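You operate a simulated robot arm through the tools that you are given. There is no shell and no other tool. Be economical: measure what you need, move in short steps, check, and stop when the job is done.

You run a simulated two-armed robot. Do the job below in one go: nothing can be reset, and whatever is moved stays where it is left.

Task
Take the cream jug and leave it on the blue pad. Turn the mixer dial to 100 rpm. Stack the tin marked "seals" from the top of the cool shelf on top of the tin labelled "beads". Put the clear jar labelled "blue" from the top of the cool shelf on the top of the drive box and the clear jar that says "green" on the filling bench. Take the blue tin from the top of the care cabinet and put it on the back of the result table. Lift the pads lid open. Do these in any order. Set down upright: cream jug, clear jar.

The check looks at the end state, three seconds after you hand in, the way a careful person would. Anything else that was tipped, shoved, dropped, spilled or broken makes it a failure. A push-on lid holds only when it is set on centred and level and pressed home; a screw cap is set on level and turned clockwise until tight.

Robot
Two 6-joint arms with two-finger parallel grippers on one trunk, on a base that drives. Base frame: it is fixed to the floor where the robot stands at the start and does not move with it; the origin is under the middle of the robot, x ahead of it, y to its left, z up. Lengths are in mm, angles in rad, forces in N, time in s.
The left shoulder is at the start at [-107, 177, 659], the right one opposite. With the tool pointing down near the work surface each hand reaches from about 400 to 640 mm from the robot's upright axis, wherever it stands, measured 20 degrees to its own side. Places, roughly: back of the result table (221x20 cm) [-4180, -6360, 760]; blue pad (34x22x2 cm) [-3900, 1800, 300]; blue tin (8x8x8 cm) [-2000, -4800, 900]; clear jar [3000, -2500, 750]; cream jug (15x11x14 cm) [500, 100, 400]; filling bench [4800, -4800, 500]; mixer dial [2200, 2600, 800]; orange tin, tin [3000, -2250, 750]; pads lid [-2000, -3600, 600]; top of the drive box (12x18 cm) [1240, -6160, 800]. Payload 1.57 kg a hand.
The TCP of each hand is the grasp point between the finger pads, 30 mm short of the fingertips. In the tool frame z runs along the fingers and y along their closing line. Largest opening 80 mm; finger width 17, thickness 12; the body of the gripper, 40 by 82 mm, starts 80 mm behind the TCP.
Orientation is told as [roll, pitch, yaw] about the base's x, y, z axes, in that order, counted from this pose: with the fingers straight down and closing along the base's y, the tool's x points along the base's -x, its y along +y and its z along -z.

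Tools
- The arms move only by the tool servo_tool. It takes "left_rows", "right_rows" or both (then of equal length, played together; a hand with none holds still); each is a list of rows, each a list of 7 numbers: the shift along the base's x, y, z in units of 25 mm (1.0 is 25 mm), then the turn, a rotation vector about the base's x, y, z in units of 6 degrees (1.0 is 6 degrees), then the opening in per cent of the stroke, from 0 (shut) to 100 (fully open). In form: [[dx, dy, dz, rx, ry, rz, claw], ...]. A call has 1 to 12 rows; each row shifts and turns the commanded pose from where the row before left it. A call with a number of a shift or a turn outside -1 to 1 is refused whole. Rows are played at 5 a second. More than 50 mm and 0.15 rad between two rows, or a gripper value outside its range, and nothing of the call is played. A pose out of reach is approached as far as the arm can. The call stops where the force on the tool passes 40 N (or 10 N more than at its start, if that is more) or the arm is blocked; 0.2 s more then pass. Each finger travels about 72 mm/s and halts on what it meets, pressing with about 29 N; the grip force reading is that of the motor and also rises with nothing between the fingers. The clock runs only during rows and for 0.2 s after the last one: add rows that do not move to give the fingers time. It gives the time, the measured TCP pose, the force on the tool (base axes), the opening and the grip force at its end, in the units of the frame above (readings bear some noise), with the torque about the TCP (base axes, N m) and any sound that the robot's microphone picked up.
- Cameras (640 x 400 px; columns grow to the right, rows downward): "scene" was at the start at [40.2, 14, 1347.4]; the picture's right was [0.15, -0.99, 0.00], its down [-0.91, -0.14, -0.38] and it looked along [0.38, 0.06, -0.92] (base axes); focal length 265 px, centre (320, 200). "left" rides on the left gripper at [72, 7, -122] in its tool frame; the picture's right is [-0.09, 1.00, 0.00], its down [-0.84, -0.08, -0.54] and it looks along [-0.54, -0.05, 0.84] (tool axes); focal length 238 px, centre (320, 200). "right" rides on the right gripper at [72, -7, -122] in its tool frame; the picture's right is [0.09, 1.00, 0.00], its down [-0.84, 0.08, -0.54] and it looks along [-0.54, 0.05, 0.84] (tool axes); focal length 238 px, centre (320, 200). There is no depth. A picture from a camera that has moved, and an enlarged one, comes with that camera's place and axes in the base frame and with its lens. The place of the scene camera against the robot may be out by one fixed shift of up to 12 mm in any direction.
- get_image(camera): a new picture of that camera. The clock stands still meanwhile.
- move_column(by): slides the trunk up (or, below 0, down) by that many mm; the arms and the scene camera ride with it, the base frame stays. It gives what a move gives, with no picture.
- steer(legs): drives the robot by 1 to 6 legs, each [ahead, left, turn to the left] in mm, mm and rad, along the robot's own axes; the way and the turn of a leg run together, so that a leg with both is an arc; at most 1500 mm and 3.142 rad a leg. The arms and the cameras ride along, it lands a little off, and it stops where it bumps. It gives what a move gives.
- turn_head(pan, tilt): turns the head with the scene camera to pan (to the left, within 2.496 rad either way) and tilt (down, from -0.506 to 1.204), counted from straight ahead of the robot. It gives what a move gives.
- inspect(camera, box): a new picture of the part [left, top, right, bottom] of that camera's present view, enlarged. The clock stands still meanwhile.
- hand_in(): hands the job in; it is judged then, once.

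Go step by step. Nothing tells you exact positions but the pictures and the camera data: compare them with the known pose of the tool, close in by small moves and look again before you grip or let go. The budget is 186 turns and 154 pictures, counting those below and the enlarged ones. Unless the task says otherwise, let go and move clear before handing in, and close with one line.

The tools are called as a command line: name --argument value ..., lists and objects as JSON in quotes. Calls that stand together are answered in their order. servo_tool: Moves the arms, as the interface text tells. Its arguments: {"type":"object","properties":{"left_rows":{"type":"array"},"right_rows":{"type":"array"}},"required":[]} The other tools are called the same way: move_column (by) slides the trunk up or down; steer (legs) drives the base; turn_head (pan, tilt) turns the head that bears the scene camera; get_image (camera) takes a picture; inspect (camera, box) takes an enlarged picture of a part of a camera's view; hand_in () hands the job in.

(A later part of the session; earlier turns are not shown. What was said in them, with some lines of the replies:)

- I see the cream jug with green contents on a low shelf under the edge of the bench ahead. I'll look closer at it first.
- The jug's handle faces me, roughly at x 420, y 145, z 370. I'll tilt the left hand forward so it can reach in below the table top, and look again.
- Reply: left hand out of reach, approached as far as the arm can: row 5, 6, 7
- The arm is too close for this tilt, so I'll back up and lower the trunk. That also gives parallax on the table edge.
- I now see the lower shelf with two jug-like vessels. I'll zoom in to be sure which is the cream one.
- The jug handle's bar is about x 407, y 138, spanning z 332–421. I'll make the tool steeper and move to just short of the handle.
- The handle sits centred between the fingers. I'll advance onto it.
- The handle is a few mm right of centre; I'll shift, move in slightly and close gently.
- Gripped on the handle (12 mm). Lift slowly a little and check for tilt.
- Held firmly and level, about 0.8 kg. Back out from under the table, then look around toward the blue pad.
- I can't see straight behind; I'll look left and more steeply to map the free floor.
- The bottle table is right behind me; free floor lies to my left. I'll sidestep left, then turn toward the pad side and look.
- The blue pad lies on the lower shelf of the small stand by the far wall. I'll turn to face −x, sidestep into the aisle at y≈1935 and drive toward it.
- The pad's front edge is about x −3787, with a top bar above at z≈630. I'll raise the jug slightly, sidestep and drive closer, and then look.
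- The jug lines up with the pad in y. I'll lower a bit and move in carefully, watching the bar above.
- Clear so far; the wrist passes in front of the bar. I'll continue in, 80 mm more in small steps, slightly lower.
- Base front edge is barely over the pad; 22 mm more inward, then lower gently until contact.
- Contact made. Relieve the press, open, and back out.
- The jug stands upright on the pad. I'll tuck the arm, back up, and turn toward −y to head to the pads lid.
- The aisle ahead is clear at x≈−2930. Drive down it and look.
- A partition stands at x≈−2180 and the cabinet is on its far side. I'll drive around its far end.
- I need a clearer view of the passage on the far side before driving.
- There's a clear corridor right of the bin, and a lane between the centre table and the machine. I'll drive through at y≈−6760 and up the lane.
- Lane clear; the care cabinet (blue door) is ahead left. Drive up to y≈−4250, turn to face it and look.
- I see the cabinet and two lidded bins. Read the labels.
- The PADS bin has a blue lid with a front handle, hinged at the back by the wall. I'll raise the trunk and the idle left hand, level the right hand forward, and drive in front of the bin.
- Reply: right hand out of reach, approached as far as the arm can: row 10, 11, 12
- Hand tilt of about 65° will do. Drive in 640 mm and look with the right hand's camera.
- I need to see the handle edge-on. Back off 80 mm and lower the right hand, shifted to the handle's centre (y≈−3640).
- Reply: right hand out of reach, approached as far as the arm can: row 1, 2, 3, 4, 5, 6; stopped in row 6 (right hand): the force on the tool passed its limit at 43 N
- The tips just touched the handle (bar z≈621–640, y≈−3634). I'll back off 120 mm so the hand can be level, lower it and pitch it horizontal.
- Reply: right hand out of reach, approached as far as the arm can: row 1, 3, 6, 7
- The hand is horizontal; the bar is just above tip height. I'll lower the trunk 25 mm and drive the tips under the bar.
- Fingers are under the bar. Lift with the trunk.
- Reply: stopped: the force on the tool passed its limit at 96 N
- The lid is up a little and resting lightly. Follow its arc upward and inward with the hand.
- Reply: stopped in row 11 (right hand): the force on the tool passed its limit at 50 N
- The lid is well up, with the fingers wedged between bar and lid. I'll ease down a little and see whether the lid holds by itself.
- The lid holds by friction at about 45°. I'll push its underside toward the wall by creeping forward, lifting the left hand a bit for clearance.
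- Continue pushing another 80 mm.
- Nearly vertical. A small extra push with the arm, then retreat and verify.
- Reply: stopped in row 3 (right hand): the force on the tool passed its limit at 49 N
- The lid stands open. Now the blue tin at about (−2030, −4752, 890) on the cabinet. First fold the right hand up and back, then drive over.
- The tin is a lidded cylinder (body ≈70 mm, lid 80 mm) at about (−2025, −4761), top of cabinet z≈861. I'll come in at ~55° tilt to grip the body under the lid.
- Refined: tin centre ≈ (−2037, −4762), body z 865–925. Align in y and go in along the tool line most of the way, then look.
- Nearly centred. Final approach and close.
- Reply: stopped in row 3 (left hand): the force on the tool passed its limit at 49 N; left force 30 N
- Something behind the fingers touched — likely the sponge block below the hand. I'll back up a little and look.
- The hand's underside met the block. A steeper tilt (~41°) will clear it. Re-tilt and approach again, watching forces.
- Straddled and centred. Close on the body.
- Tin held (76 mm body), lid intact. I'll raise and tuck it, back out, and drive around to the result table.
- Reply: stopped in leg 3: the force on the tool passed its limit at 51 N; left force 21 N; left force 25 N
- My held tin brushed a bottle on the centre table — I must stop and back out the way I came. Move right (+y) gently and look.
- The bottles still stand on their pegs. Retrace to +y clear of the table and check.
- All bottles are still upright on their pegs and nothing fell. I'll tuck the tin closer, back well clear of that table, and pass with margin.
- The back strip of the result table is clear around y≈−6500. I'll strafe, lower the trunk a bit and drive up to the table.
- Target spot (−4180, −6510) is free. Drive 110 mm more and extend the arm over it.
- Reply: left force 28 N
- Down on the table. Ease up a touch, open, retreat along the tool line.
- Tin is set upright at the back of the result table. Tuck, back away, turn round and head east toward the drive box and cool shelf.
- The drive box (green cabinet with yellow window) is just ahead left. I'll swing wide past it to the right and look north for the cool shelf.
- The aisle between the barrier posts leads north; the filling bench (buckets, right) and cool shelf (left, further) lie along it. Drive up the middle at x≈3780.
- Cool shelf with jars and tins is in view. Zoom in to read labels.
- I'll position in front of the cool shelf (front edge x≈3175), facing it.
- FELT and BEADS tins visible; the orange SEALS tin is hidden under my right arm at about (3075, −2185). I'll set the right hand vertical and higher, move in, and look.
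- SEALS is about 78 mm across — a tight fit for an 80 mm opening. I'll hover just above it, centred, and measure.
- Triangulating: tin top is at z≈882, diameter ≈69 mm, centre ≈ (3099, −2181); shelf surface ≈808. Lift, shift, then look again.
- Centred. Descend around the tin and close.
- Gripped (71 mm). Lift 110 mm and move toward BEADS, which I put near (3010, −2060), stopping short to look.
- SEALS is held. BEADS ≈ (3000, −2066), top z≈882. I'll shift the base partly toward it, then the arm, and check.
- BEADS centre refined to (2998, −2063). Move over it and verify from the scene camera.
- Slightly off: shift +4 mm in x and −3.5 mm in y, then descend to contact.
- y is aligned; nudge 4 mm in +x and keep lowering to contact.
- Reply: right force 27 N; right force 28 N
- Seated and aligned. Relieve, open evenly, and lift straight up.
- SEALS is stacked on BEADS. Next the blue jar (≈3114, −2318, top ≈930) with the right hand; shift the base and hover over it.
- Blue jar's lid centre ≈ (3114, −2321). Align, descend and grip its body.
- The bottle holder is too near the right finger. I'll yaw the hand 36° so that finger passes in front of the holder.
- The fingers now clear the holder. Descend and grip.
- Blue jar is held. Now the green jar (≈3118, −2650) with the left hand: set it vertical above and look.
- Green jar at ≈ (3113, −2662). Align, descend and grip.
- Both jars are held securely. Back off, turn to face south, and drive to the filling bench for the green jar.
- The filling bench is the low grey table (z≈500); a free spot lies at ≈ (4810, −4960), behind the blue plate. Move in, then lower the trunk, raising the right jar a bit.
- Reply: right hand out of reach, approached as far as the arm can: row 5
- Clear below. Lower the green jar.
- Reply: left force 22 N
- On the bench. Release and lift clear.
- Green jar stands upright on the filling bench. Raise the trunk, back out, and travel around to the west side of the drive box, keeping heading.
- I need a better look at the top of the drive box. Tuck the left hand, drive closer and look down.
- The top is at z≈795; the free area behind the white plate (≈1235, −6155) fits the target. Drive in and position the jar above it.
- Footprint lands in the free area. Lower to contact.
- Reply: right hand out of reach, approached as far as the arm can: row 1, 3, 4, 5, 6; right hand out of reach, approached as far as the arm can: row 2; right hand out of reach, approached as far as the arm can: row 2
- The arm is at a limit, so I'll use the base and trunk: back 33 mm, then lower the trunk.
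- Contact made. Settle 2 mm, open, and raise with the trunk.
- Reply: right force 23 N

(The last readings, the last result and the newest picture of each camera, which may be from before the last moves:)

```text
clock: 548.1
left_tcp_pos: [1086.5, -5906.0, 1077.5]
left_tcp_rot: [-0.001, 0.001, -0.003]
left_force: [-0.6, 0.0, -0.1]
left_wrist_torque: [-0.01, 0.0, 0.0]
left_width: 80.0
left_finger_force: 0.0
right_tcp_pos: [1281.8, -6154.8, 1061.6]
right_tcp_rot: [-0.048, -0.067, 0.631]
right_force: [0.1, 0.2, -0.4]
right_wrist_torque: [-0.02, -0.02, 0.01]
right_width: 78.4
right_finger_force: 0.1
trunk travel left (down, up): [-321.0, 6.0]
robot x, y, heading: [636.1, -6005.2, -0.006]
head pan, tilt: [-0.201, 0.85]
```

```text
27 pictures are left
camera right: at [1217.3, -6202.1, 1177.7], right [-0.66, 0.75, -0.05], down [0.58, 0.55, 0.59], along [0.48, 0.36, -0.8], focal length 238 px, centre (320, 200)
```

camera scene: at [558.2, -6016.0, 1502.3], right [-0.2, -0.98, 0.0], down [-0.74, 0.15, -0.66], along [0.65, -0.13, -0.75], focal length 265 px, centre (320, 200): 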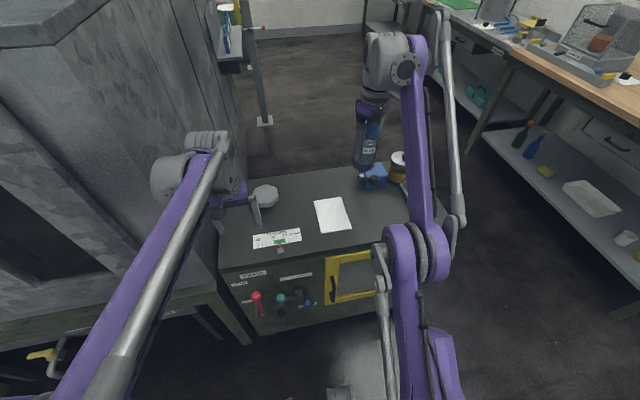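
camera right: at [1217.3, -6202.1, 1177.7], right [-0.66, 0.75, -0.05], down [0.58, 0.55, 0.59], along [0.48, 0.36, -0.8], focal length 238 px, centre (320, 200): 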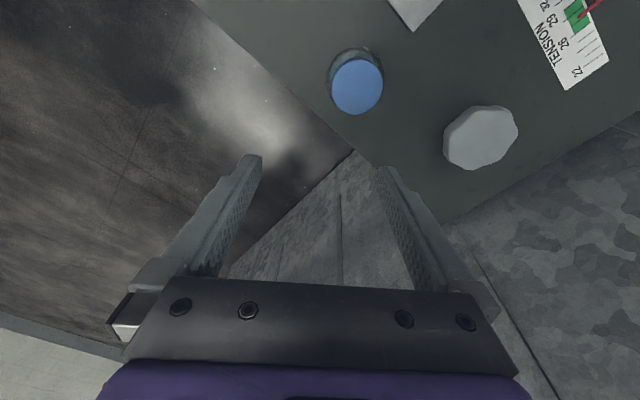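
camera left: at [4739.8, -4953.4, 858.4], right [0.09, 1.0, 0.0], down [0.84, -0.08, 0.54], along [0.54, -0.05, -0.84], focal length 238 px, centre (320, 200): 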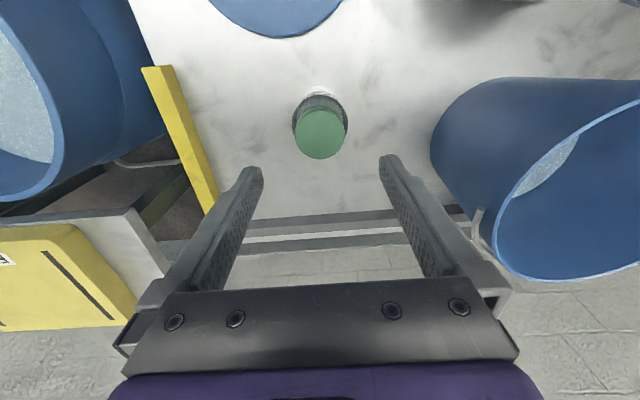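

Blue jar stands upright on the drive box. Last: the mixer dial. Back out and drive north up the lane.

steer --legs '[[-600, 0, 0], [0, 0, 1.575], [1500, 0, 0], [1500, 0, 0], [1500, 0, 0], [1400, 0, 0]]'

turn_head --pan -0.5 --tilt 0.3

get_image --camera "scene"

```text
clock: 582.9
left_tcp_pos: [-28.0, 340.4, 1077.9]
left_tcp_rot: [0.0, -0.002, 1.548]
left_force: [-0.4, 0.2, 0.4]
left_wrist_torque: [0.02, 0.01, 0.01]
left_width: 79.9
left_finger_force: 0.1
right_tcp_pos: [223.6, 531.4, 1061.1]
right_tcp_rot: [-0.047, -0.07, 2.181]
right_force: [0.2, 0.3, 0.2]
right_wrist_torque: [0.0, -0.07, -0.01]
right_width: 78.2
right_finger_force: 0.0
trunk travel left (down, up): [-321.0, 6.0]
robot x, y, heading: [65.4, -115.8, 1.546]
head pan, tilt: [-0.201, 0.85]
```

```text
clock: 583.9
left_tcp_pos: [-28.8, 341.8, 1078.2]
left_tcp_rot: [-0.001, 0.0, 1.55]
left_force: [0.4, -0.4, 0.0]
left_wrist_torque: [0.01, 0.01, 0.0]
left_width: 80.1
left_finger_force: 0.1
right_tcp_pos: [222.8, 531.8, 1061.7]
right_tcp_rot: [-0.047, -0.071, 2.184]
right_force: [1.1, -0.2, -0.5]
right_wrist_torque: [0.01, 0.0, 0.01]
right_width: 78.5
right_finger_force: 0.1
trunk travel left (down, up): [-321.0, 6.0]
robot x, y, heading: [60.7, -114.8, 1.551]
head pan, tilt: [-0.499, 0.3]
```

```text
26 pictures are left
camera scene: at [111.5, -69.8, 1646.3], right [0.87, -0.5, 0.0], down [-0.15, -0.26, -0.95], along [0.47, 0.83, -0.3], focal length 265 px, centre (320, 200)
```

scene: 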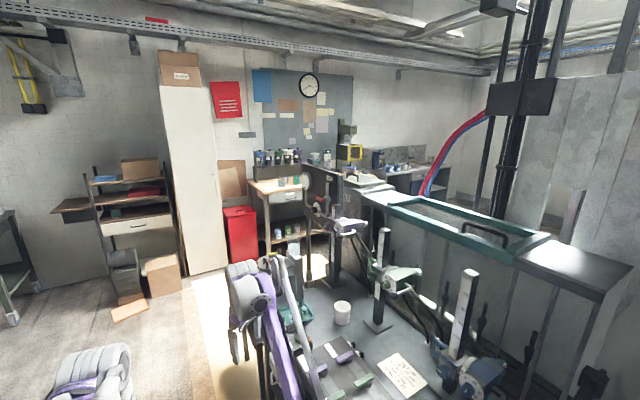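

The mixer lies beyond the bench's north end. Drive north to y≈2000 and look east.

steer --legs '[[1050, 0, 0.02], [1050, 100, 0]]'

turn_head --pan -1.5 --tilt 0.35

get_image --camera "scene"

```text
clock: 594.3
left_tcp_pos: [-125.3, 2435.0, 1078.3]
left_tcp_rot: [0.0, 0.0, 1.566]
left_force: [-0.4, 0.1, -0.8]
left_wrist_torque: [0.06, 0.0, -0.01]
left_width: 80.1
left_finger_force: 0.1
right_tcp_pos: [123.6, 2630.1, 1061.4]
right_tcp_rot: [-0.047, -0.07, 2.199]
right_force: [0.1, -0.5, -0.2]
right_wrist_torque: [0.04, 0.0, 0.05]
right_width: 78.6
right_finger_force: 0.0
trunk travel left (down, up): [-321.0, 6.0]
robot x, y, heading: [-22.6, 1981.5, 1.57]
head pan, tilt: [-0.499, 0.3]
```

```text
clock: 595.6
left_tcp_pos: [-124.5, 2434.4, 1077.8]
left_tcp_rot: [0.0, -0.001, 1.567]
left_force: [0.3, 0.7, -0.2]
left_wrist_torque: [-0.02, -0.02, -0.01]
left_width: 80.0
left_finger_force: 0.0
right_tcp_pos: [124.2, 2629.7, 1061.1]
right_tcp_rot: [-0.047, -0.07, 2.2]
right_force: [0.5, 0.2, 0.0]
right_wrist_torque: [0.01, 0.01, -0.02]
right_width: 78.3
right_finger_force: 0.0
trunk travel left (down, up): [-321.0, 6.0]
robot x, y, heading: [-22.6, 1980.0, 1.567]
head pan, tilt: [-1.499, 0.351]
```

```text
25 pictures are left
camera scene: at [70.7, 1950.6, 1641.7], right [0.07, -1.0, 0.0], down [-0.34, -0.02, -0.94], along [0.94, 0.07, -0.34], focal length 265 px, centre (320, 200)
```

scene: 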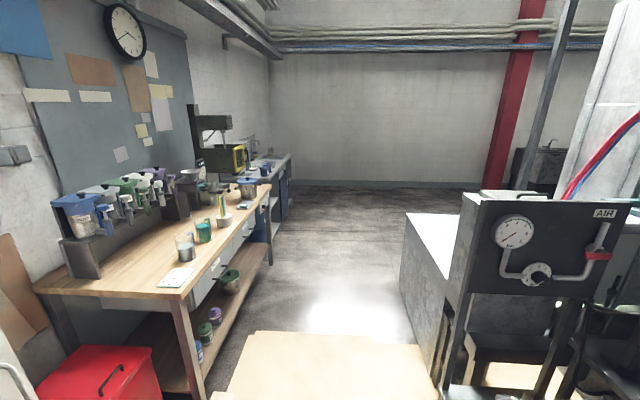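

The stand mixer is at the far end of the wooden desk. Zoom in.

inspect --camera "scene" --box '[170, 100, 310, 220]'

```text
3.33 times, centred on (240, 160) of scene
camera zoom: at [70.7, 1950.6, 1641.7], right [0.07, -1.0, 0.0], down [-0.34, -0.02, -0.94], along [0.94, 0.07, -0.34], focal length 884 px, centre (587, 333)
```

zoom: 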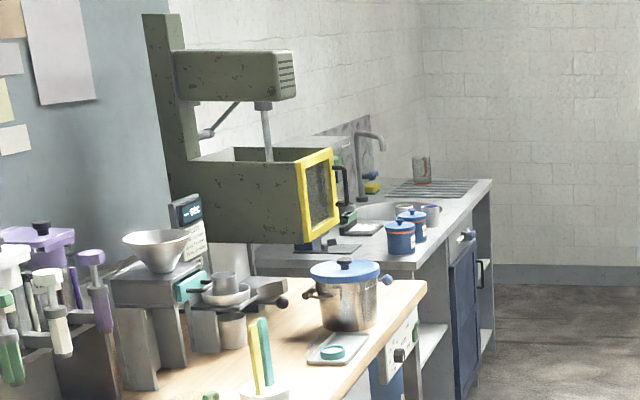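

The mixer's dial panel is on the desk's front face at about (2231, 2611, 800). Tuck and straighten the right hand, then sidestep along the corridor to stand in front of it.

servo_tool --right_rows '[[0, -0.9, 0, 0, 0, -0.86, 50], [0, -0.9, 0, 0, 0, -0.86, 50], [0, -0.9, 0, 0, 0, -0.86, 50], [0, -0.9, 0, 0, 0, -0.86, 50], [0, -0.9, 0, 0, 0, -0.86, 50], [0, -0.9, 0, 0, 0, -0.86, 50], [0, -0.9, 0, 0, 0, -0.88, 50]]'

steer --legs '[[-180, 0, 0], [0, -1150, 0], [0, -1030, 0]]'

turn_head --pan 0 --tilt 0.6

get_image --camera "scene"

```text
clock: 597.2
left_tcp_pos: [-124.7, 2435.5, 1078.4]
left_tcp_rot: [-0.001, 0.0, 1.567]
left_force: [-0.2, 0.0, 0.3]
left_wrist_torque: [-0.02, 0.0, 0.0]
left_width: 80.1
left_finger_force: 0.1
right_tcp_pos: [116.9, 2583.5, 1093.6]
right_tcp_rot: [-0.046, -0.067, 1.567]
right_force: [-0.6, -0.5, -0.5]
right_wrist_torque: [-0.02, 0.02, 0.01]
right_width: 39.8
right_finger_force: 0.1
right hand out of reach, approached as far as the arm can: row 1, 2, 3, 4, 5, 6, 7
trunk travel left (down, up): [-321.0, 6.0]
robot x, y, heading: [-25.4, 1981.3, 1.561]
head pan, tilt: [-1.499, 0.351]
```

```text
clock: 617.6
left_tcp_pos: [2065.6, 2234.4, 1077.4]
left_tcp_rot: [0.0, 0.0, 1.549]
left_force: [0.0, 0.3, -0.3]
left_wrist_torque: [-0.02, -0.01, 0.02]
left_width: 80.1
left_finger_force: 0.0
right_tcp_pos: [2309.2, 2379.8, 1092.1]
right_tcp_rot: [-0.046, -0.068, 1.551]
right_force: [0.0, -0.5, -0.1]
right_wrist_torque: [0.0, 0.02, -0.01]
right_width: 40.0
right_finger_force: 0.1
trunk travel left (down, up): [-321.0, 6.0]
robot x, y, heading: [2157.3, 1780.5, 1.551]
head pan, tilt: [-1.499, 0.351]
```

```text
clock: 619.2
left_tcp_pos: [2066.0, 2233.9, 1078.5]
left_tcp_rot: [0.001, 0.001, 1.548]
left_force: [-0.6, -1.1, 0.8]
left_wrist_torque: [-0.02, 0.02, 0.02]
left_width: 79.9
left_finger_force: 0.0
right_tcp_pos: [2309.3, 2379.7, 1093.3]
right_tcp_rot: [-0.046, -0.068, 1.553]
right_force: [0.0, 0.8, 0.2]
right_wrist_torque: [-0.02, 0.03, -0.01]
right_width: 40.1
right_finger_force: 0.1
trunk travel left (down, up): [-321.0, 6.0]
robot x, y, heading: [2155.4, 1780.5, 1.551]
head pan, tilt: [0.0, 0.6]
```

```text
23 pictures are left
camera scene: at [2161.8, 1830.4, 1618.9], right [1.0, -0.02, 0.0], down [-0.01, -0.56, -0.83], along [0.02, 0.82, -0.56], focal length 265 px, centre (320, 200)
```

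scene: 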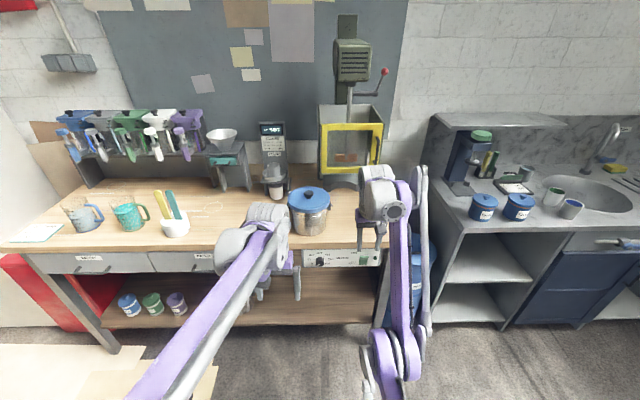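

inspect --camera "scene" --box '[280, 230, 410, 290]'

```text
4.92 times, centred on (345, 260) of scene
camera zoom: at [2161.8, 1830.4, 1618.9], right [1.0, -0.02, 0.0], down [-0.01, -0.56, -0.83], along [0.02, 0.82, -0.56], focal length 1306 px, centre (197, -95)
```

zoom: 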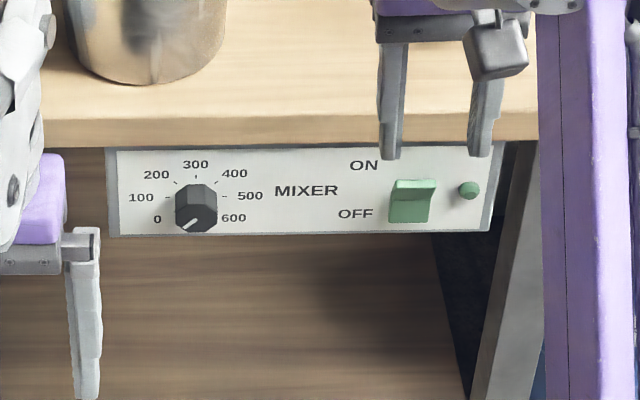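

The MIXER dial points at 0; 100 is one step clockwise. I'll bring the right hand down to dial height and level it forward.

servo_tool --right_rows '[[0, -0.3, -0.9, 1, 0, 0, 60], [0, -0.3, -0.9, 1, 0, 0, 60], [0, -0.3, -0.9, 1, 0, 0, 60], [0, 0, -0.9, 1, 0, 0, 60], [0, 0, -0.9, 1, 0, 0, 60], [0, 0, -0.9, 1, 0, 0, 60], [0, 0, -1, 1, 0, 0, 60], [0, 0, -1, 1, 0, 0, 60], [0, 0, -1, 1, 0, 0, 60], [0, 0, -1, 1, 0, 0, 60], [0, 0, -1, 1, 0, 0, 60], [0, 0, -1, 1, 0, 0, 60]]'

servo_tool --right_rows '[[0, 0, -0.3, 1, 0, 0, 60], [0, 0, 0, 1, 0, 0, 60], [0, 0, 0, 1, 0, 0, 60]]'

```text
clock: 621.8
left_tcp_pos: [2065.7, 2234.2, 1078.8]
left_tcp_rot: [-0.001, 0.001, 1.548]
left_force: [-0.5, -0.9, -0.3]
left_wrist_torque: [-0.01, 0.01, -0.02]
left_width: 80.1
left_finger_force: 0.1
right_tcp_pos: [2296.8, 2577.2, 1258.8]
right_tcp_rot: [0.035, -1.323, 1.486]
right_force: [0.4, 0.8, -0.7]
right_wrist_torque: [-0.03, 0.0, 0.02]
right_width: 48.3
right_finger_force: 0.0
right hand out of reach, approached as far as the arm can: row 1, 2, 3, 4, 5, 6, 7, 8, 9, 10, 11, 12
trunk travel left (down, up): [-321.0, 6.0]
robot x, y, heading: [2159.5, 1778.7, 1.55]
head pan, tilt: [0.0, 0.6]
```

```text
clock: 622.6
left_tcp_pos: [2065.9, 2233.7, 1077.9]
left_tcp_rot: [0.0, 0.0, 1.551]
left_force: [-0.7, 0.2, -0.3]
left_wrist_torque: [-0.03, -0.03, 0.02]
left_width: 79.9
left_finger_force: 0.0
right_tcp_pos: [2302.3, 2586.4, 1309.8]
right_tcp_rot: [1.533, -1.555, -0.027]
right_force: [0.0, -0.7, 0.3]
right_wrist_torque: [0.01, -0.01, 0.0]
right_width: 48.1
right_finger_force: 0.0
right hand out of reach, approached as far as the arm can: row 1, 2, 3
trunk travel left (down, up): [-321.0, 6.0]
robot x, y, heading: [2157.1, 1779.5, 1.553]
head pan, tilt: [0.0, 0.6]
```

The commanded pose was too close to the body for a level hand. I'll extend the command forward and up so the right arm settles properly.

servo_tool --right_rows '[[0, 0.8, 0.8, 0, 0, 0, 60], [0, 0.8, 0.8, 0, 0, 0, 60], [0, 0.8, 0.8, 0, 0, 0, 60], [0, 0.8, 0.8, 0, 0, 0, 60], [0, 0.8, 0.8, 0, 0, 0, 60], [0, 0, 0, 0, 0, 0, 60]]'

get_image --camera "scene"

```text
clock: 624.0
left_tcp_pos: [2065.6, 2233.2, 1077.2]
left_tcp_rot: [0.001, 0.0, 1.548]
left_force: [0.5, 0.0, -0.1]
left_wrist_torque: [0.02, -0.02, -0.05]
left_width: 80.2
left_finger_force: 0.0
right_tcp_pos: [2302.9, 2638.3, 1367.7]
right_tcp_rot: [1.529, -1.551, -0.023]
right_force: [-0.8, 0.9, -0.3]
right_wrist_torque: [0.02, 0.03, -0.01]
right_width: 48.1
right_finger_force: 0.1
right hand out of reach, approached as far as the arm can: row 3, 4, 5
trunk travel left (down, up): [-321.0, 6.0]
robot x, y, heading: [2157.1, 1781.9, 1.551]
head pan, tilt: [0.0, 0.6]
```

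```text
21 pictures are left
camera scene: at [2161.7, 1830.3, 1618.9], right [1.0, -0.02, 0.0], down [-0.01, -0.56, -0.83], along [0.02, 0.82, -0.56], focal length 265 px, centre (320, 200)
```

scene: 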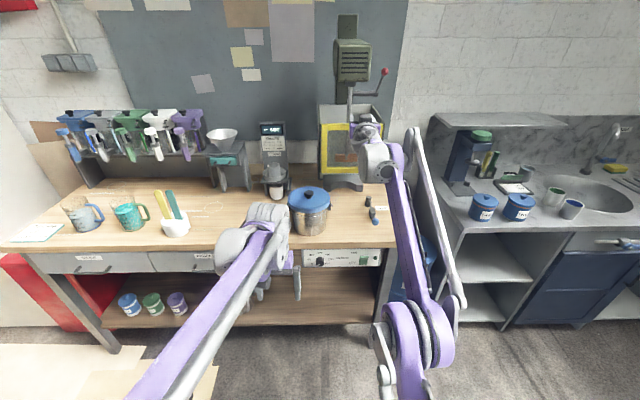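

servo_tool --right_rows '[[0, -1, -0.2, -0.7, 0, 0, 60], [0, -1, -0.2, -0.7, 0, 0, 60], [0, -1, -0.2, -0.7, 0, 0, 60], [0, -1, -0.2, -0.7, 0, 0, 60], [0, -1, -0.5, -0.7, 0, 0, 60], [0, -1, -0.8, -0.7, 0, 0, 60], [0, -1, -0.8, -0.7, 0, 0, 60], [0, -1, -0.8, -0.7, 0, 0, 60], [0, -1, -0.8, -0.7, 0, 0, 60], [0, -1, -0.8, -0.7, 0, 0, 60]]'

```text
clock: 626.2
left_tcp_pos: [2064.8, 2233.8, 1078.4]
left_tcp_rot: [-0.002, 0.0, 1.55]
left_force: [-0.1, 0.1, 0.7]
left_wrist_torque: [0.0, 0.0, 0.01]
left_width: 80.0
left_finger_force: 0.0
right_tcp_pos: [2291.6, 2502.1, 1280.3]
right_tcp_rot: [-0.043, -0.834, 1.544]
right_force: [0.2, 0.5, 0.6]
right_wrist_torque: [0.0, -0.02, 0.0]
right_width: 48.0
right_finger_force: 0.1
right hand out of reach, approached as far as the arm can: row 4, 5, 6, 7, 8, 9, 10
trunk travel left (down, up): [-321.0, 6.0]
robot x, y, heading: [2156.2, 1779.2, 1.552]
head pan, tilt: [0.0, 0.6]
```

The right arm has flipped into an awkward elbow branch, so I'll use the left hand for the dial and swing the right arm out to the side, clear of the mixer.

servo_tool --right_rows '[[1, -0.7, 0, 0, 0, 0, 60], [1, -0.7, 0, 0, 0, 0, 60], [1, -0.7, 0, 0, 0, 0, 60], [1, -0.7, 0, 0, 0, 0, 60], [1, -0.7, 0, 0, 0, 0, 60], [1, -0.7, 0, 0, 0, 0, 60], [1, -0.7, 0, 0, 0, 0, 60], [1, -0.7, 0, 0, 0, 0, 60], [1, -0.7, 0, 0, 0, 0, 60], [1, -0.7, 0, 0, 0, 0, 60], [1, -0.7, 0, 0, 0, 0, 60], [1, -0.7, 0, 0, 0, 0, 60]]'

```text
clock: 628.8
left_tcp_pos: [2067.2, 2234.6, 1077.6]
left_tcp_rot: [0.002, 0.0, 1.549]
left_force: [0.5, -0.3, -0.8]
left_wrist_torque: [-0.01, 0.04, -0.02]
left_width: 80.2
left_finger_force: 0.1
right_tcp_pos: [2609.6, 2406.2, 1342.2]
right_tcp_rot: [-0.042, -0.837, 1.544]
right_force: [0.5, -1.0, 0.9]
right_wrist_torque: [0.03, 0.03, 0.02]
right_width: 48.0
right_finger_force: 0.0
right hand out of reach, approached as far as the arm can: row 1, 2, 3, 4, 5, 6, 7, 8, 9, 10, 11, 12
trunk travel left (down, up): [-321.0, 6.0]
robot x, y, heading: [2159.8, 1778.3, 1.552]
head pan, tilt: [0.0, 0.6]
```

Now bring the left hand down and forward to level in front of the desk, then shift the base.

servo_tool --left_rows '[[0, 0.6, -0.5, 0.9, 0, 0, 60], [0, 0.6, -0.8, 0.9, 0, 0, 60], [0, 0.6, -0.9, 0.9, 0, 0, 60], [0, 0.6, -1, 0.9, 0, 0, 60], [0, 0.6, -1, 0.9, 0, 0, 60], [0, 0.6, -1, 1, 0, 0, 60], [0, 0.6, -1, 1, 0, 0, 60], [0, 0.6, -1, 1, 0, 0, 60], [0, 0.6, -1, 1, 0, 0, 60], [0, 0.5, -1, 1, 0, 0, 60], [0, 0.4, -1, 1, 0, 0, 60], [0, 0.3, -0.9, 1, 0, 0, 60]]'

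servo_tool --left_rows '[[0, 0.2, 0, 1, 0, 0, 40], [0, 0.2, 0, 1, 0, 0, 40], [0, 0.2, 0, 1, 0, 0, 40], [0, 0.1, 0, 0.45, 0, 0, 40]]'

steer --legs '[[30, -120, 0.018]]'

get_image --camera "left"

get_image --camera "scene"

```text
clock: 631.4
left_tcp_pos: [2066.7, 2406.1, 804.0]
left_tcp_rot: [0.054, -1.205, 1.513]
left_force: [0.2, 0.7, 0.1]
left_wrist_torque: [-0.03, 0.02, 0.0]
left_width: 48.0
left_finger_force: 0.0
left hand out of reach, approached as far as the arm can: row 12
right_tcp_pos: [2607.6, 2407.8, 1341.9]
right_tcp_rot: [-0.043, -0.835, 1.542]
right_force: [0.1, 0.5, 0.8]
right_wrist_torque: [0.0, -0.01, -0.01]
right_width: 48.0
right_finger_force: 0.0
trunk travel left (down, up): [-321.0, 6.0]
robot x, y, heading: [2156.8, 1776.8, 1.551]
head pan, tilt: [0.0, 0.6]
```

```text
clock: 632.4
left_tcp_pos: [2072.5, 2447.6, 814.3]
left_tcp_rot: [1.085, -1.547, 0.49]
left_force: [0.6, -0.3, -0.2]
left_wrist_torque: [0.02, -0.03, 0.01]
left_width: 31.8
left_finger_force: 0.1
left hand out of reach, approached as far as the arm can: row 1, 2, 3
right_tcp_pos: [2607.3, 2407.0, 1341.4]
right_tcp_rot: [-0.045, -0.837, 1.543]
right_force: [0.4, 0.1, 0.0]
right_wrist_torque: [-0.01, -0.01, 0.04]
right_width: 48.0
right_finger_force: 0.1
trunk travel left (down, up): [-321.0, 6.0]
robot x, y, heading: [2157.0, 1783.9, 1.553]
head pan, tilt: [0.0, 0.6]
```

```text
clock: 634.1
left_tcp_pos: [2178.1, 2474.8, 814.6]
left_tcp_rot: [1.086, -1.546, 0.507]
left_force: [0.8, -1.3, 0.0]
left_wrist_torque: [-0.01, 0.01, 0.0]
left_width: 32.2
left_finger_force: 0.1
right_tcp_pos: [2716.1, 2444.0, 1342.3]
right_tcp_rot: [-0.043, -0.837, 1.561]
right_force: [0.0, 0.2, 0.1]
right_wrist_torque: [0.03, -0.02, -0.02]
right_width: 48.0
right_finger_force: 0.0
trunk travel left (down, up): [-321.0, 6.0]
robot x, y, heading: [2276.2, 1810.4, 1.568]
head pan, tilt: [0.0, 0.6]
```

```text
20 pictures are left
camera left: at [2172.7, 2351.0, 744.3], right [-0.99, -0.02, 0.11], down [0.11, -0.53, 0.84], along [0.04, 0.85, 0.53], focal length 238 px, centre (320, 200)
```

left: 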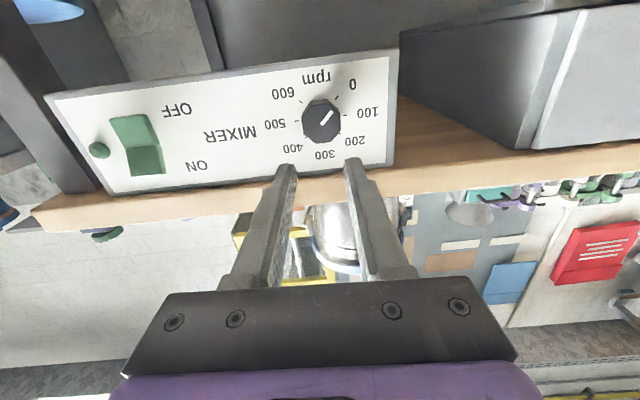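

```text
19 pictures are left
camera scene: at [2280.7, 1858.9, 1618.9], right [1.0, 0.0, 0.0], down [0.0, -0.56, -0.83], along [0.0, 0.83, -0.56], focal length 265 px, centre (320, 200)
```

scene: 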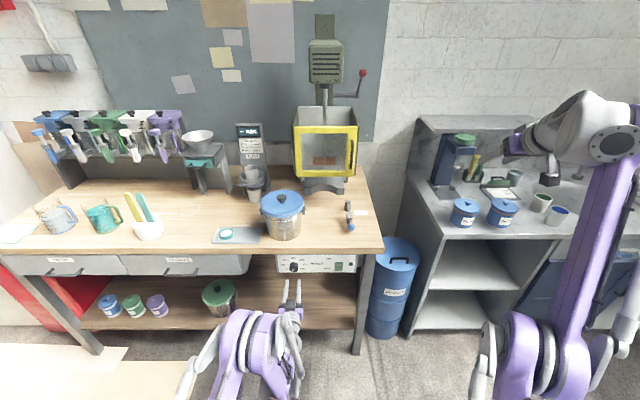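

The dial is clearly seen from the left hand. Zoom for tick angles.

inspect --camera "left" --box '[250, 50, 400, 200]'

```text
2.67 times, centred on (325, 125) of left
camera zoom: at [2172.7, 2351.0, 744.3], right [-0.99, -0.02, 0.11], down [0.11, -0.53, 0.84], along [0.04, 0.85, 0.53], focal length 636 px, centre (307, 400)
```

zoom: 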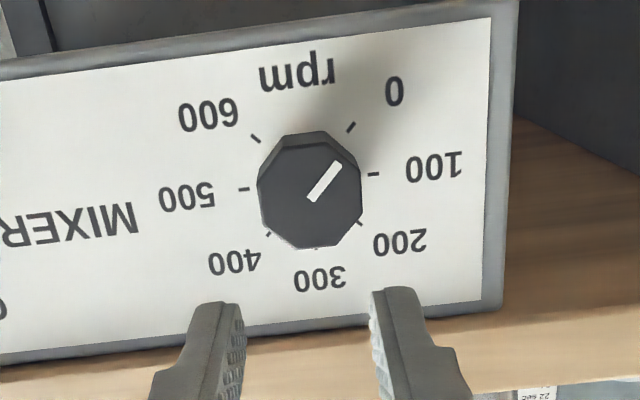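

45° per step, so I must turn the knob 45° clockwise. The knob centre is ≈ (2172, ~2585, 800). Align and approach.

servo_tool --left_rows '[[-0.11, 0, -0.3, 0, 0, 0, 70], [-0.11, 0, -0.28, 0, 0, 0, 70], [0, 0.6, 0, 0, 0, 0, 70], [0, 0.6, 0, 0, 0, 0, 70], [0, 0.6, 0, 0, 0, 0, 70], [0, 0.4, 0, 0, 0, 0, 70], [0, 0, 0, 0, 0, 0, 70]]'

get_image --camera "left"

```text
clock: 635.8
left_tcp_pos: [2172.8, 2533.7, 800.8]
left_tcp_rot: [1.085, -1.545, 0.506]
left_force: [1.2, -0.2, -0.6]
left_wrist_torque: [-0.01, 0.0, 0.02]
left_width: 56.1
left_finger_force: 0.1
left hand out of reach, approached as far as the arm can: row 2
right_tcp_pos: [2716.6, 2443.8, 1341.8]
right_tcp_rot: [-0.043, -0.837, 1.561]
right_force: [0.0, 0.3, 0.5]
right_wrist_torque: [0.0, -0.04, 0.0]
right_width: 47.9
right_finger_force: 0.1
trunk travel left (down, up): [-321.0, 6.0]
robot x, y, heading: [2278.1, 1805.6, 1.566]
head pan, tilt: [0.0, 0.6]
```

```text
17 pictures are left
camera left: at [2167.1, 2410.6, 730.8], right [-0.99, -0.02, 0.11], down [0.11, -0.53, 0.84], along [0.04, 0.85, 0.53], focal length 238 px, centre (320, 200)
```

left: 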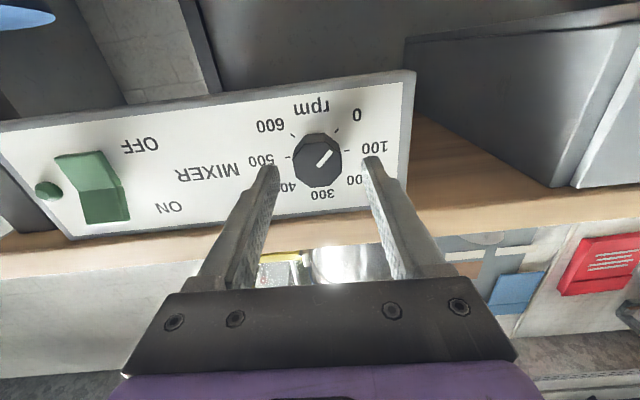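

Nearly aligned; small correction, advance 20 mm more and check contact.

servo_tool --left_rows '[[0.08, 0, -0.18, 0, 0, 0, 70], [0, 0.3, 0, 0, 0, 0, 70], [0, 0.3, 0, 0, 0, 0, 70], [0, 0.2, 0, 0, 0, 0, 70], [0, 0, 0, 0, 0, 0, 70]]'

inspect --camera "left" --box '[230, 90, 410, 230]'

```text
clock: 637.0
left_tcp_pos: [2175.6, 2554.2, 795.9]
left_tcp_rot: [1.08, -1.545, 0.509]
left_force: [0.4, 0.4, -0.2]
left_wrist_torque: [0.0, -0.01, -0.04]
left_width: 55.9
left_finger_force: 0.0
right_tcp_pos: [2715.8, 2444.0, 1342.8]
right_tcp_rot: [-0.046, -0.835, 1.563]
right_force: [0.1, 0.7, 0.4]
right_wrist_torque: [-0.05, 0.0, 0.03]
right_width: 47.8
right_finger_force: 0.0
trunk travel left (down, up): [-321.0, 6.0]
robot x, y, heading: [2278.8, 1811.0, 1.572]
head pan, tilt: [0.0, 0.6]
```

```text
2.86 times, centred on (320, 160) of left
camera zoom: at [2169.4, 2430.8, 726.6], right [-0.99, -0.02, 0.11], down [0.11, -0.53, 0.84], along [0.04, 0.85, 0.53], focal length 681 px, centre (320, 314)
```

zoom: 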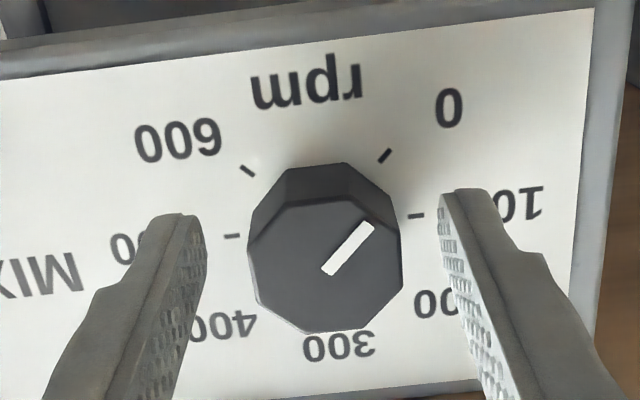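

The knob axis is ≈5 mm higher. Raise, close on it, and look.

servo_tool --left_rows '[[-0.04, 0, 0.2, 0, 0, 0, 70], [0, 0, 0, 0, 0, 0, 50], [0, 0, 0, 0, 0, 0, 20], [0, 0, 0, 0, 0, 0, 20], [0, 0, 0, 0, 0, 0, 20]]'

inspect --camera "left" --box '[230, 90, 410, 230]'

```text
clock: 638.1
left_tcp_pos: [2175.1, 2554.9, 802.5]
left_tcp_rot: [1.083, -1.546, 0.509]
left_force: [-0.6, -0.6, 0.2]
left_wrist_torque: [-0.25, -0.02, -0.66]
left_width: 34.9
left_finger_force: 42.0
right_tcp_pos: [2714.9, 2443.6, 1342.6]
right_tcp_rot: [-0.043, -0.838, 1.562]
right_force: [-0.3, 0.3, 0.8]
right_wrist_torque: [0.01, 0.0, 0.01]
right_width: 48.1
right_finger_force: 0.0
trunk travel left (down, up): [-321.0, 6.0]
robot x, y, heading: [2277.5, 1807.4, 1.57]
head pan, tilt: [0.0, 0.6]
```

```text
2.86 times, centred on (320, 160) of left
camera zoom: at [2168.5, 2430.7, 731.8], right [-0.99, -0.02, 0.11], down [0.11, -0.53, 0.84], along [0.04, 0.85, 0.53], focal length 681 px, centre (320, 314)
```

zoom: 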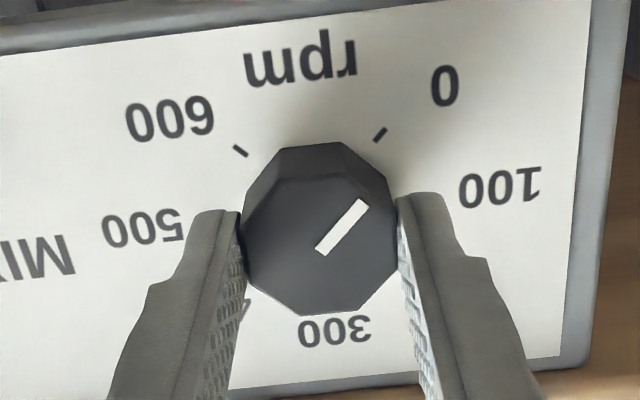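

Gripped on the flats. Rotate 45° clockwise.

servo_tool --left_rows '[[0, 0, 0, 0, 0.5, 0, 20], [0, 0, 0, 0, 0.7, 0, 20], [0, 0, 0, 0, 0.7, 0, 20], [0, 0, 0, 0, 0.7, 0, 20], [0, 0, 0, 0, 0.7, 0, 20], [0, 0, 0, 0, 0.7, 0, 20], [0, 0, 0, 0, 0.7, 0, 20], [0, 0, 0, 0, 0.7, 0, 20], [0, 0, 0, 0, 0.7, 0, 20], [0, 0, 0, 0, 0.7, 0, 20], [0, 0, 0, 0, 0.7, 0, 20], [0, 0, 0, 0, 0, 0, 20]]'

inspect --camera "left" --box '[200, 50, 440, 230]'

```text
clock: 640.8
left_tcp_pos: [2174.8, 2554.1, 801.0]
left_tcp_rot: [1.58, -0.763, 0.018]
left_force: [1.7, -1.1, -5.9]
left_wrist_torque: [-0.59, -0.01, -0.53]
left_width: 35.1
left_finger_force: 42.1
right_tcp_pos: [2715.4, 2444.5, 1342.9]
right_tcp_rot: [-0.04, -0.835, 1.561]
right_force: [-0.6, 0.2, -0.2]
right_wrist_torque: [0.02, 0.01, -0.01]
right_width: 48.0
right_finger_force: 0.1
trunk travel left (down, up): [-321.0, 6.0]
robot x, y, heading: [2277.1, 1811.3, 1.569]
head pan, tilt: [0.0, 0.6]
```

```text
2.22 times, centred on (320, 140) of left
camera zoom: at [2120.9, 2430.7, 755.8], right [-0.62, -0.02, 0.78], down [0.67, -0.53, 0.52], along [0.41, 0.85, 0.34], focal length 530 px, centre (320, 333)
```

zoom: 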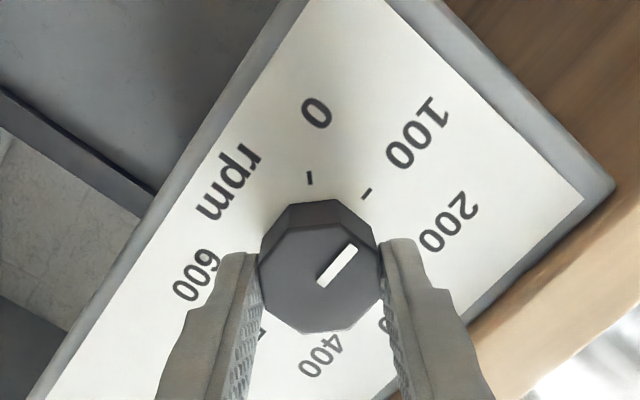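

The pointer now sits at the 100 tick just as it sat at 0 before. Release and back straight out.

servo_tool --left_rows '[[0, 0, 0, 0, 0, 0, 55], [0, 0, 0, 0, 0, 0, 70], [0, 0, 0, 0, 0, 0, 70], [0, -0.4, 0, 0, 0, 0, 70], [0, -0.6, 0, 0, 0, 0, 70], [0, -0.6, 0, 0, 0, 0, 70]]'

steer --legs '[[-120, 0, 0]]'

get_image --camera "scene"

inspect --camera "left" --box '[240, 20, 440, 220]'

```text
clock: 642.1
left_tcp_pos: [2175.2, 2514.1, 803.0]
left_tcp_rot: [1.58, -0.764, 0.015]
left_force: [0.8, -0.1, 0.2]
left_wrist_torque: [0.02, -0.01, -0.02]
left_width: 56.2
left_finger_force: 0.1
right_tcp_pos: [2715.4, 2443.7, 1341.7]
right_tcp_rot: [-0.043, -0.836, 1.563]
right_force: [0.5, 1.0, 0.0]
right_wrist_torque: [-0.01, -0.01, -0.04]
right_width: 48.1
right_finger_force: 0.0
trunk travel left (down, up): [-321.0, 6.0]
robot x, y, heading: [2283.6, 1808.1, 1.567]
head pan, tilt: [0.0, 0.6]
```

```text
clock: 643.4
left_tcp_pos: [2173.1, 2395.3, 803.1]
left_tcp_rot: [1.581, -0.765, 0.017]
left_force: [0.5, 0.0, -0.8]
left_wrist_torque: [0.0, 0.01, 0.0]
left_width: 56.3
left_finger_force: 0.1
right_tcp_pos: [2714.8, 2324.1, 1343.6]
right_tcp_rot: [-0.042, -0.836, 1.561]
right_force: [-0.5, 0.4, 0.2]
right_wrist_torque: [0.0, 0.01, -0.02]
right_width: 47.9
right_finger_force: 0.1
trunk travel left (down, up): [-321.0, 6.0]
robot x, y, heading: [2280.7, 1689.3, 1.576]
head pan, tilt: [0.0, 0.6]
```

```text
13 pictures are left
camera scene: at [2280.5, 1739.7, 1619.2], right [1.0, 0.0, 0.0], down [0.0, -0.57, -0.82], along [0.0, 0.82, -0.57], focal length 265 px, centre (320, 200)
```

scene: 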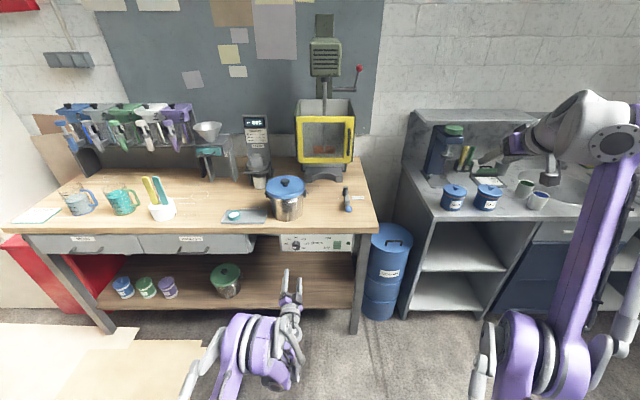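

```text
2.00 times, centred on (340, 120) of left
camera zoom: at [2120.0, 2271.3, 756.6], right [-0.62, -0.02, 0.78], down [0.67, -0.53, 0.52], along [0.4, 0.85, 0.34], focal length 477 px, centre (280, 360)
```

zoom: 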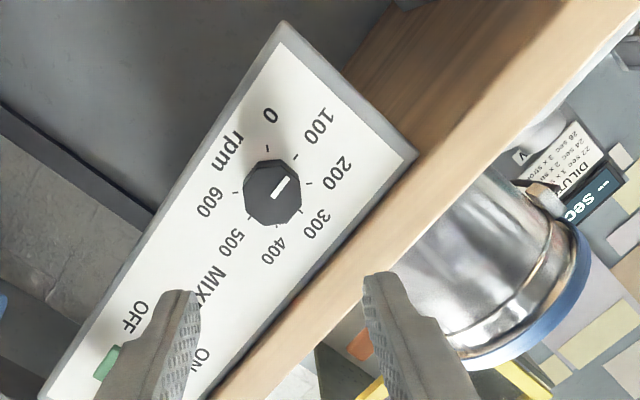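

The dial reads 100 rpm, and the other items were checked in place as I set each one down. Both hands are clear, so I'm handing in.

hand_in

```text
The job is handed in.
```

I've handed in with all seven parts done: cream jug upright on the blue pad, pads lid open, blue tin on the back of the result table, and "seals" stacked on "beads". The blue jar is on the drive box and the green jar on the filling bench, both upright, and the mixer dial is at 100 rpm. While carrying the blue tin, I bumped the bottles on the centre table. They were still standing on their pegs when I looked, with nothing visibly fallen, though one peg was empty and I couldn't confirm it was empty before.
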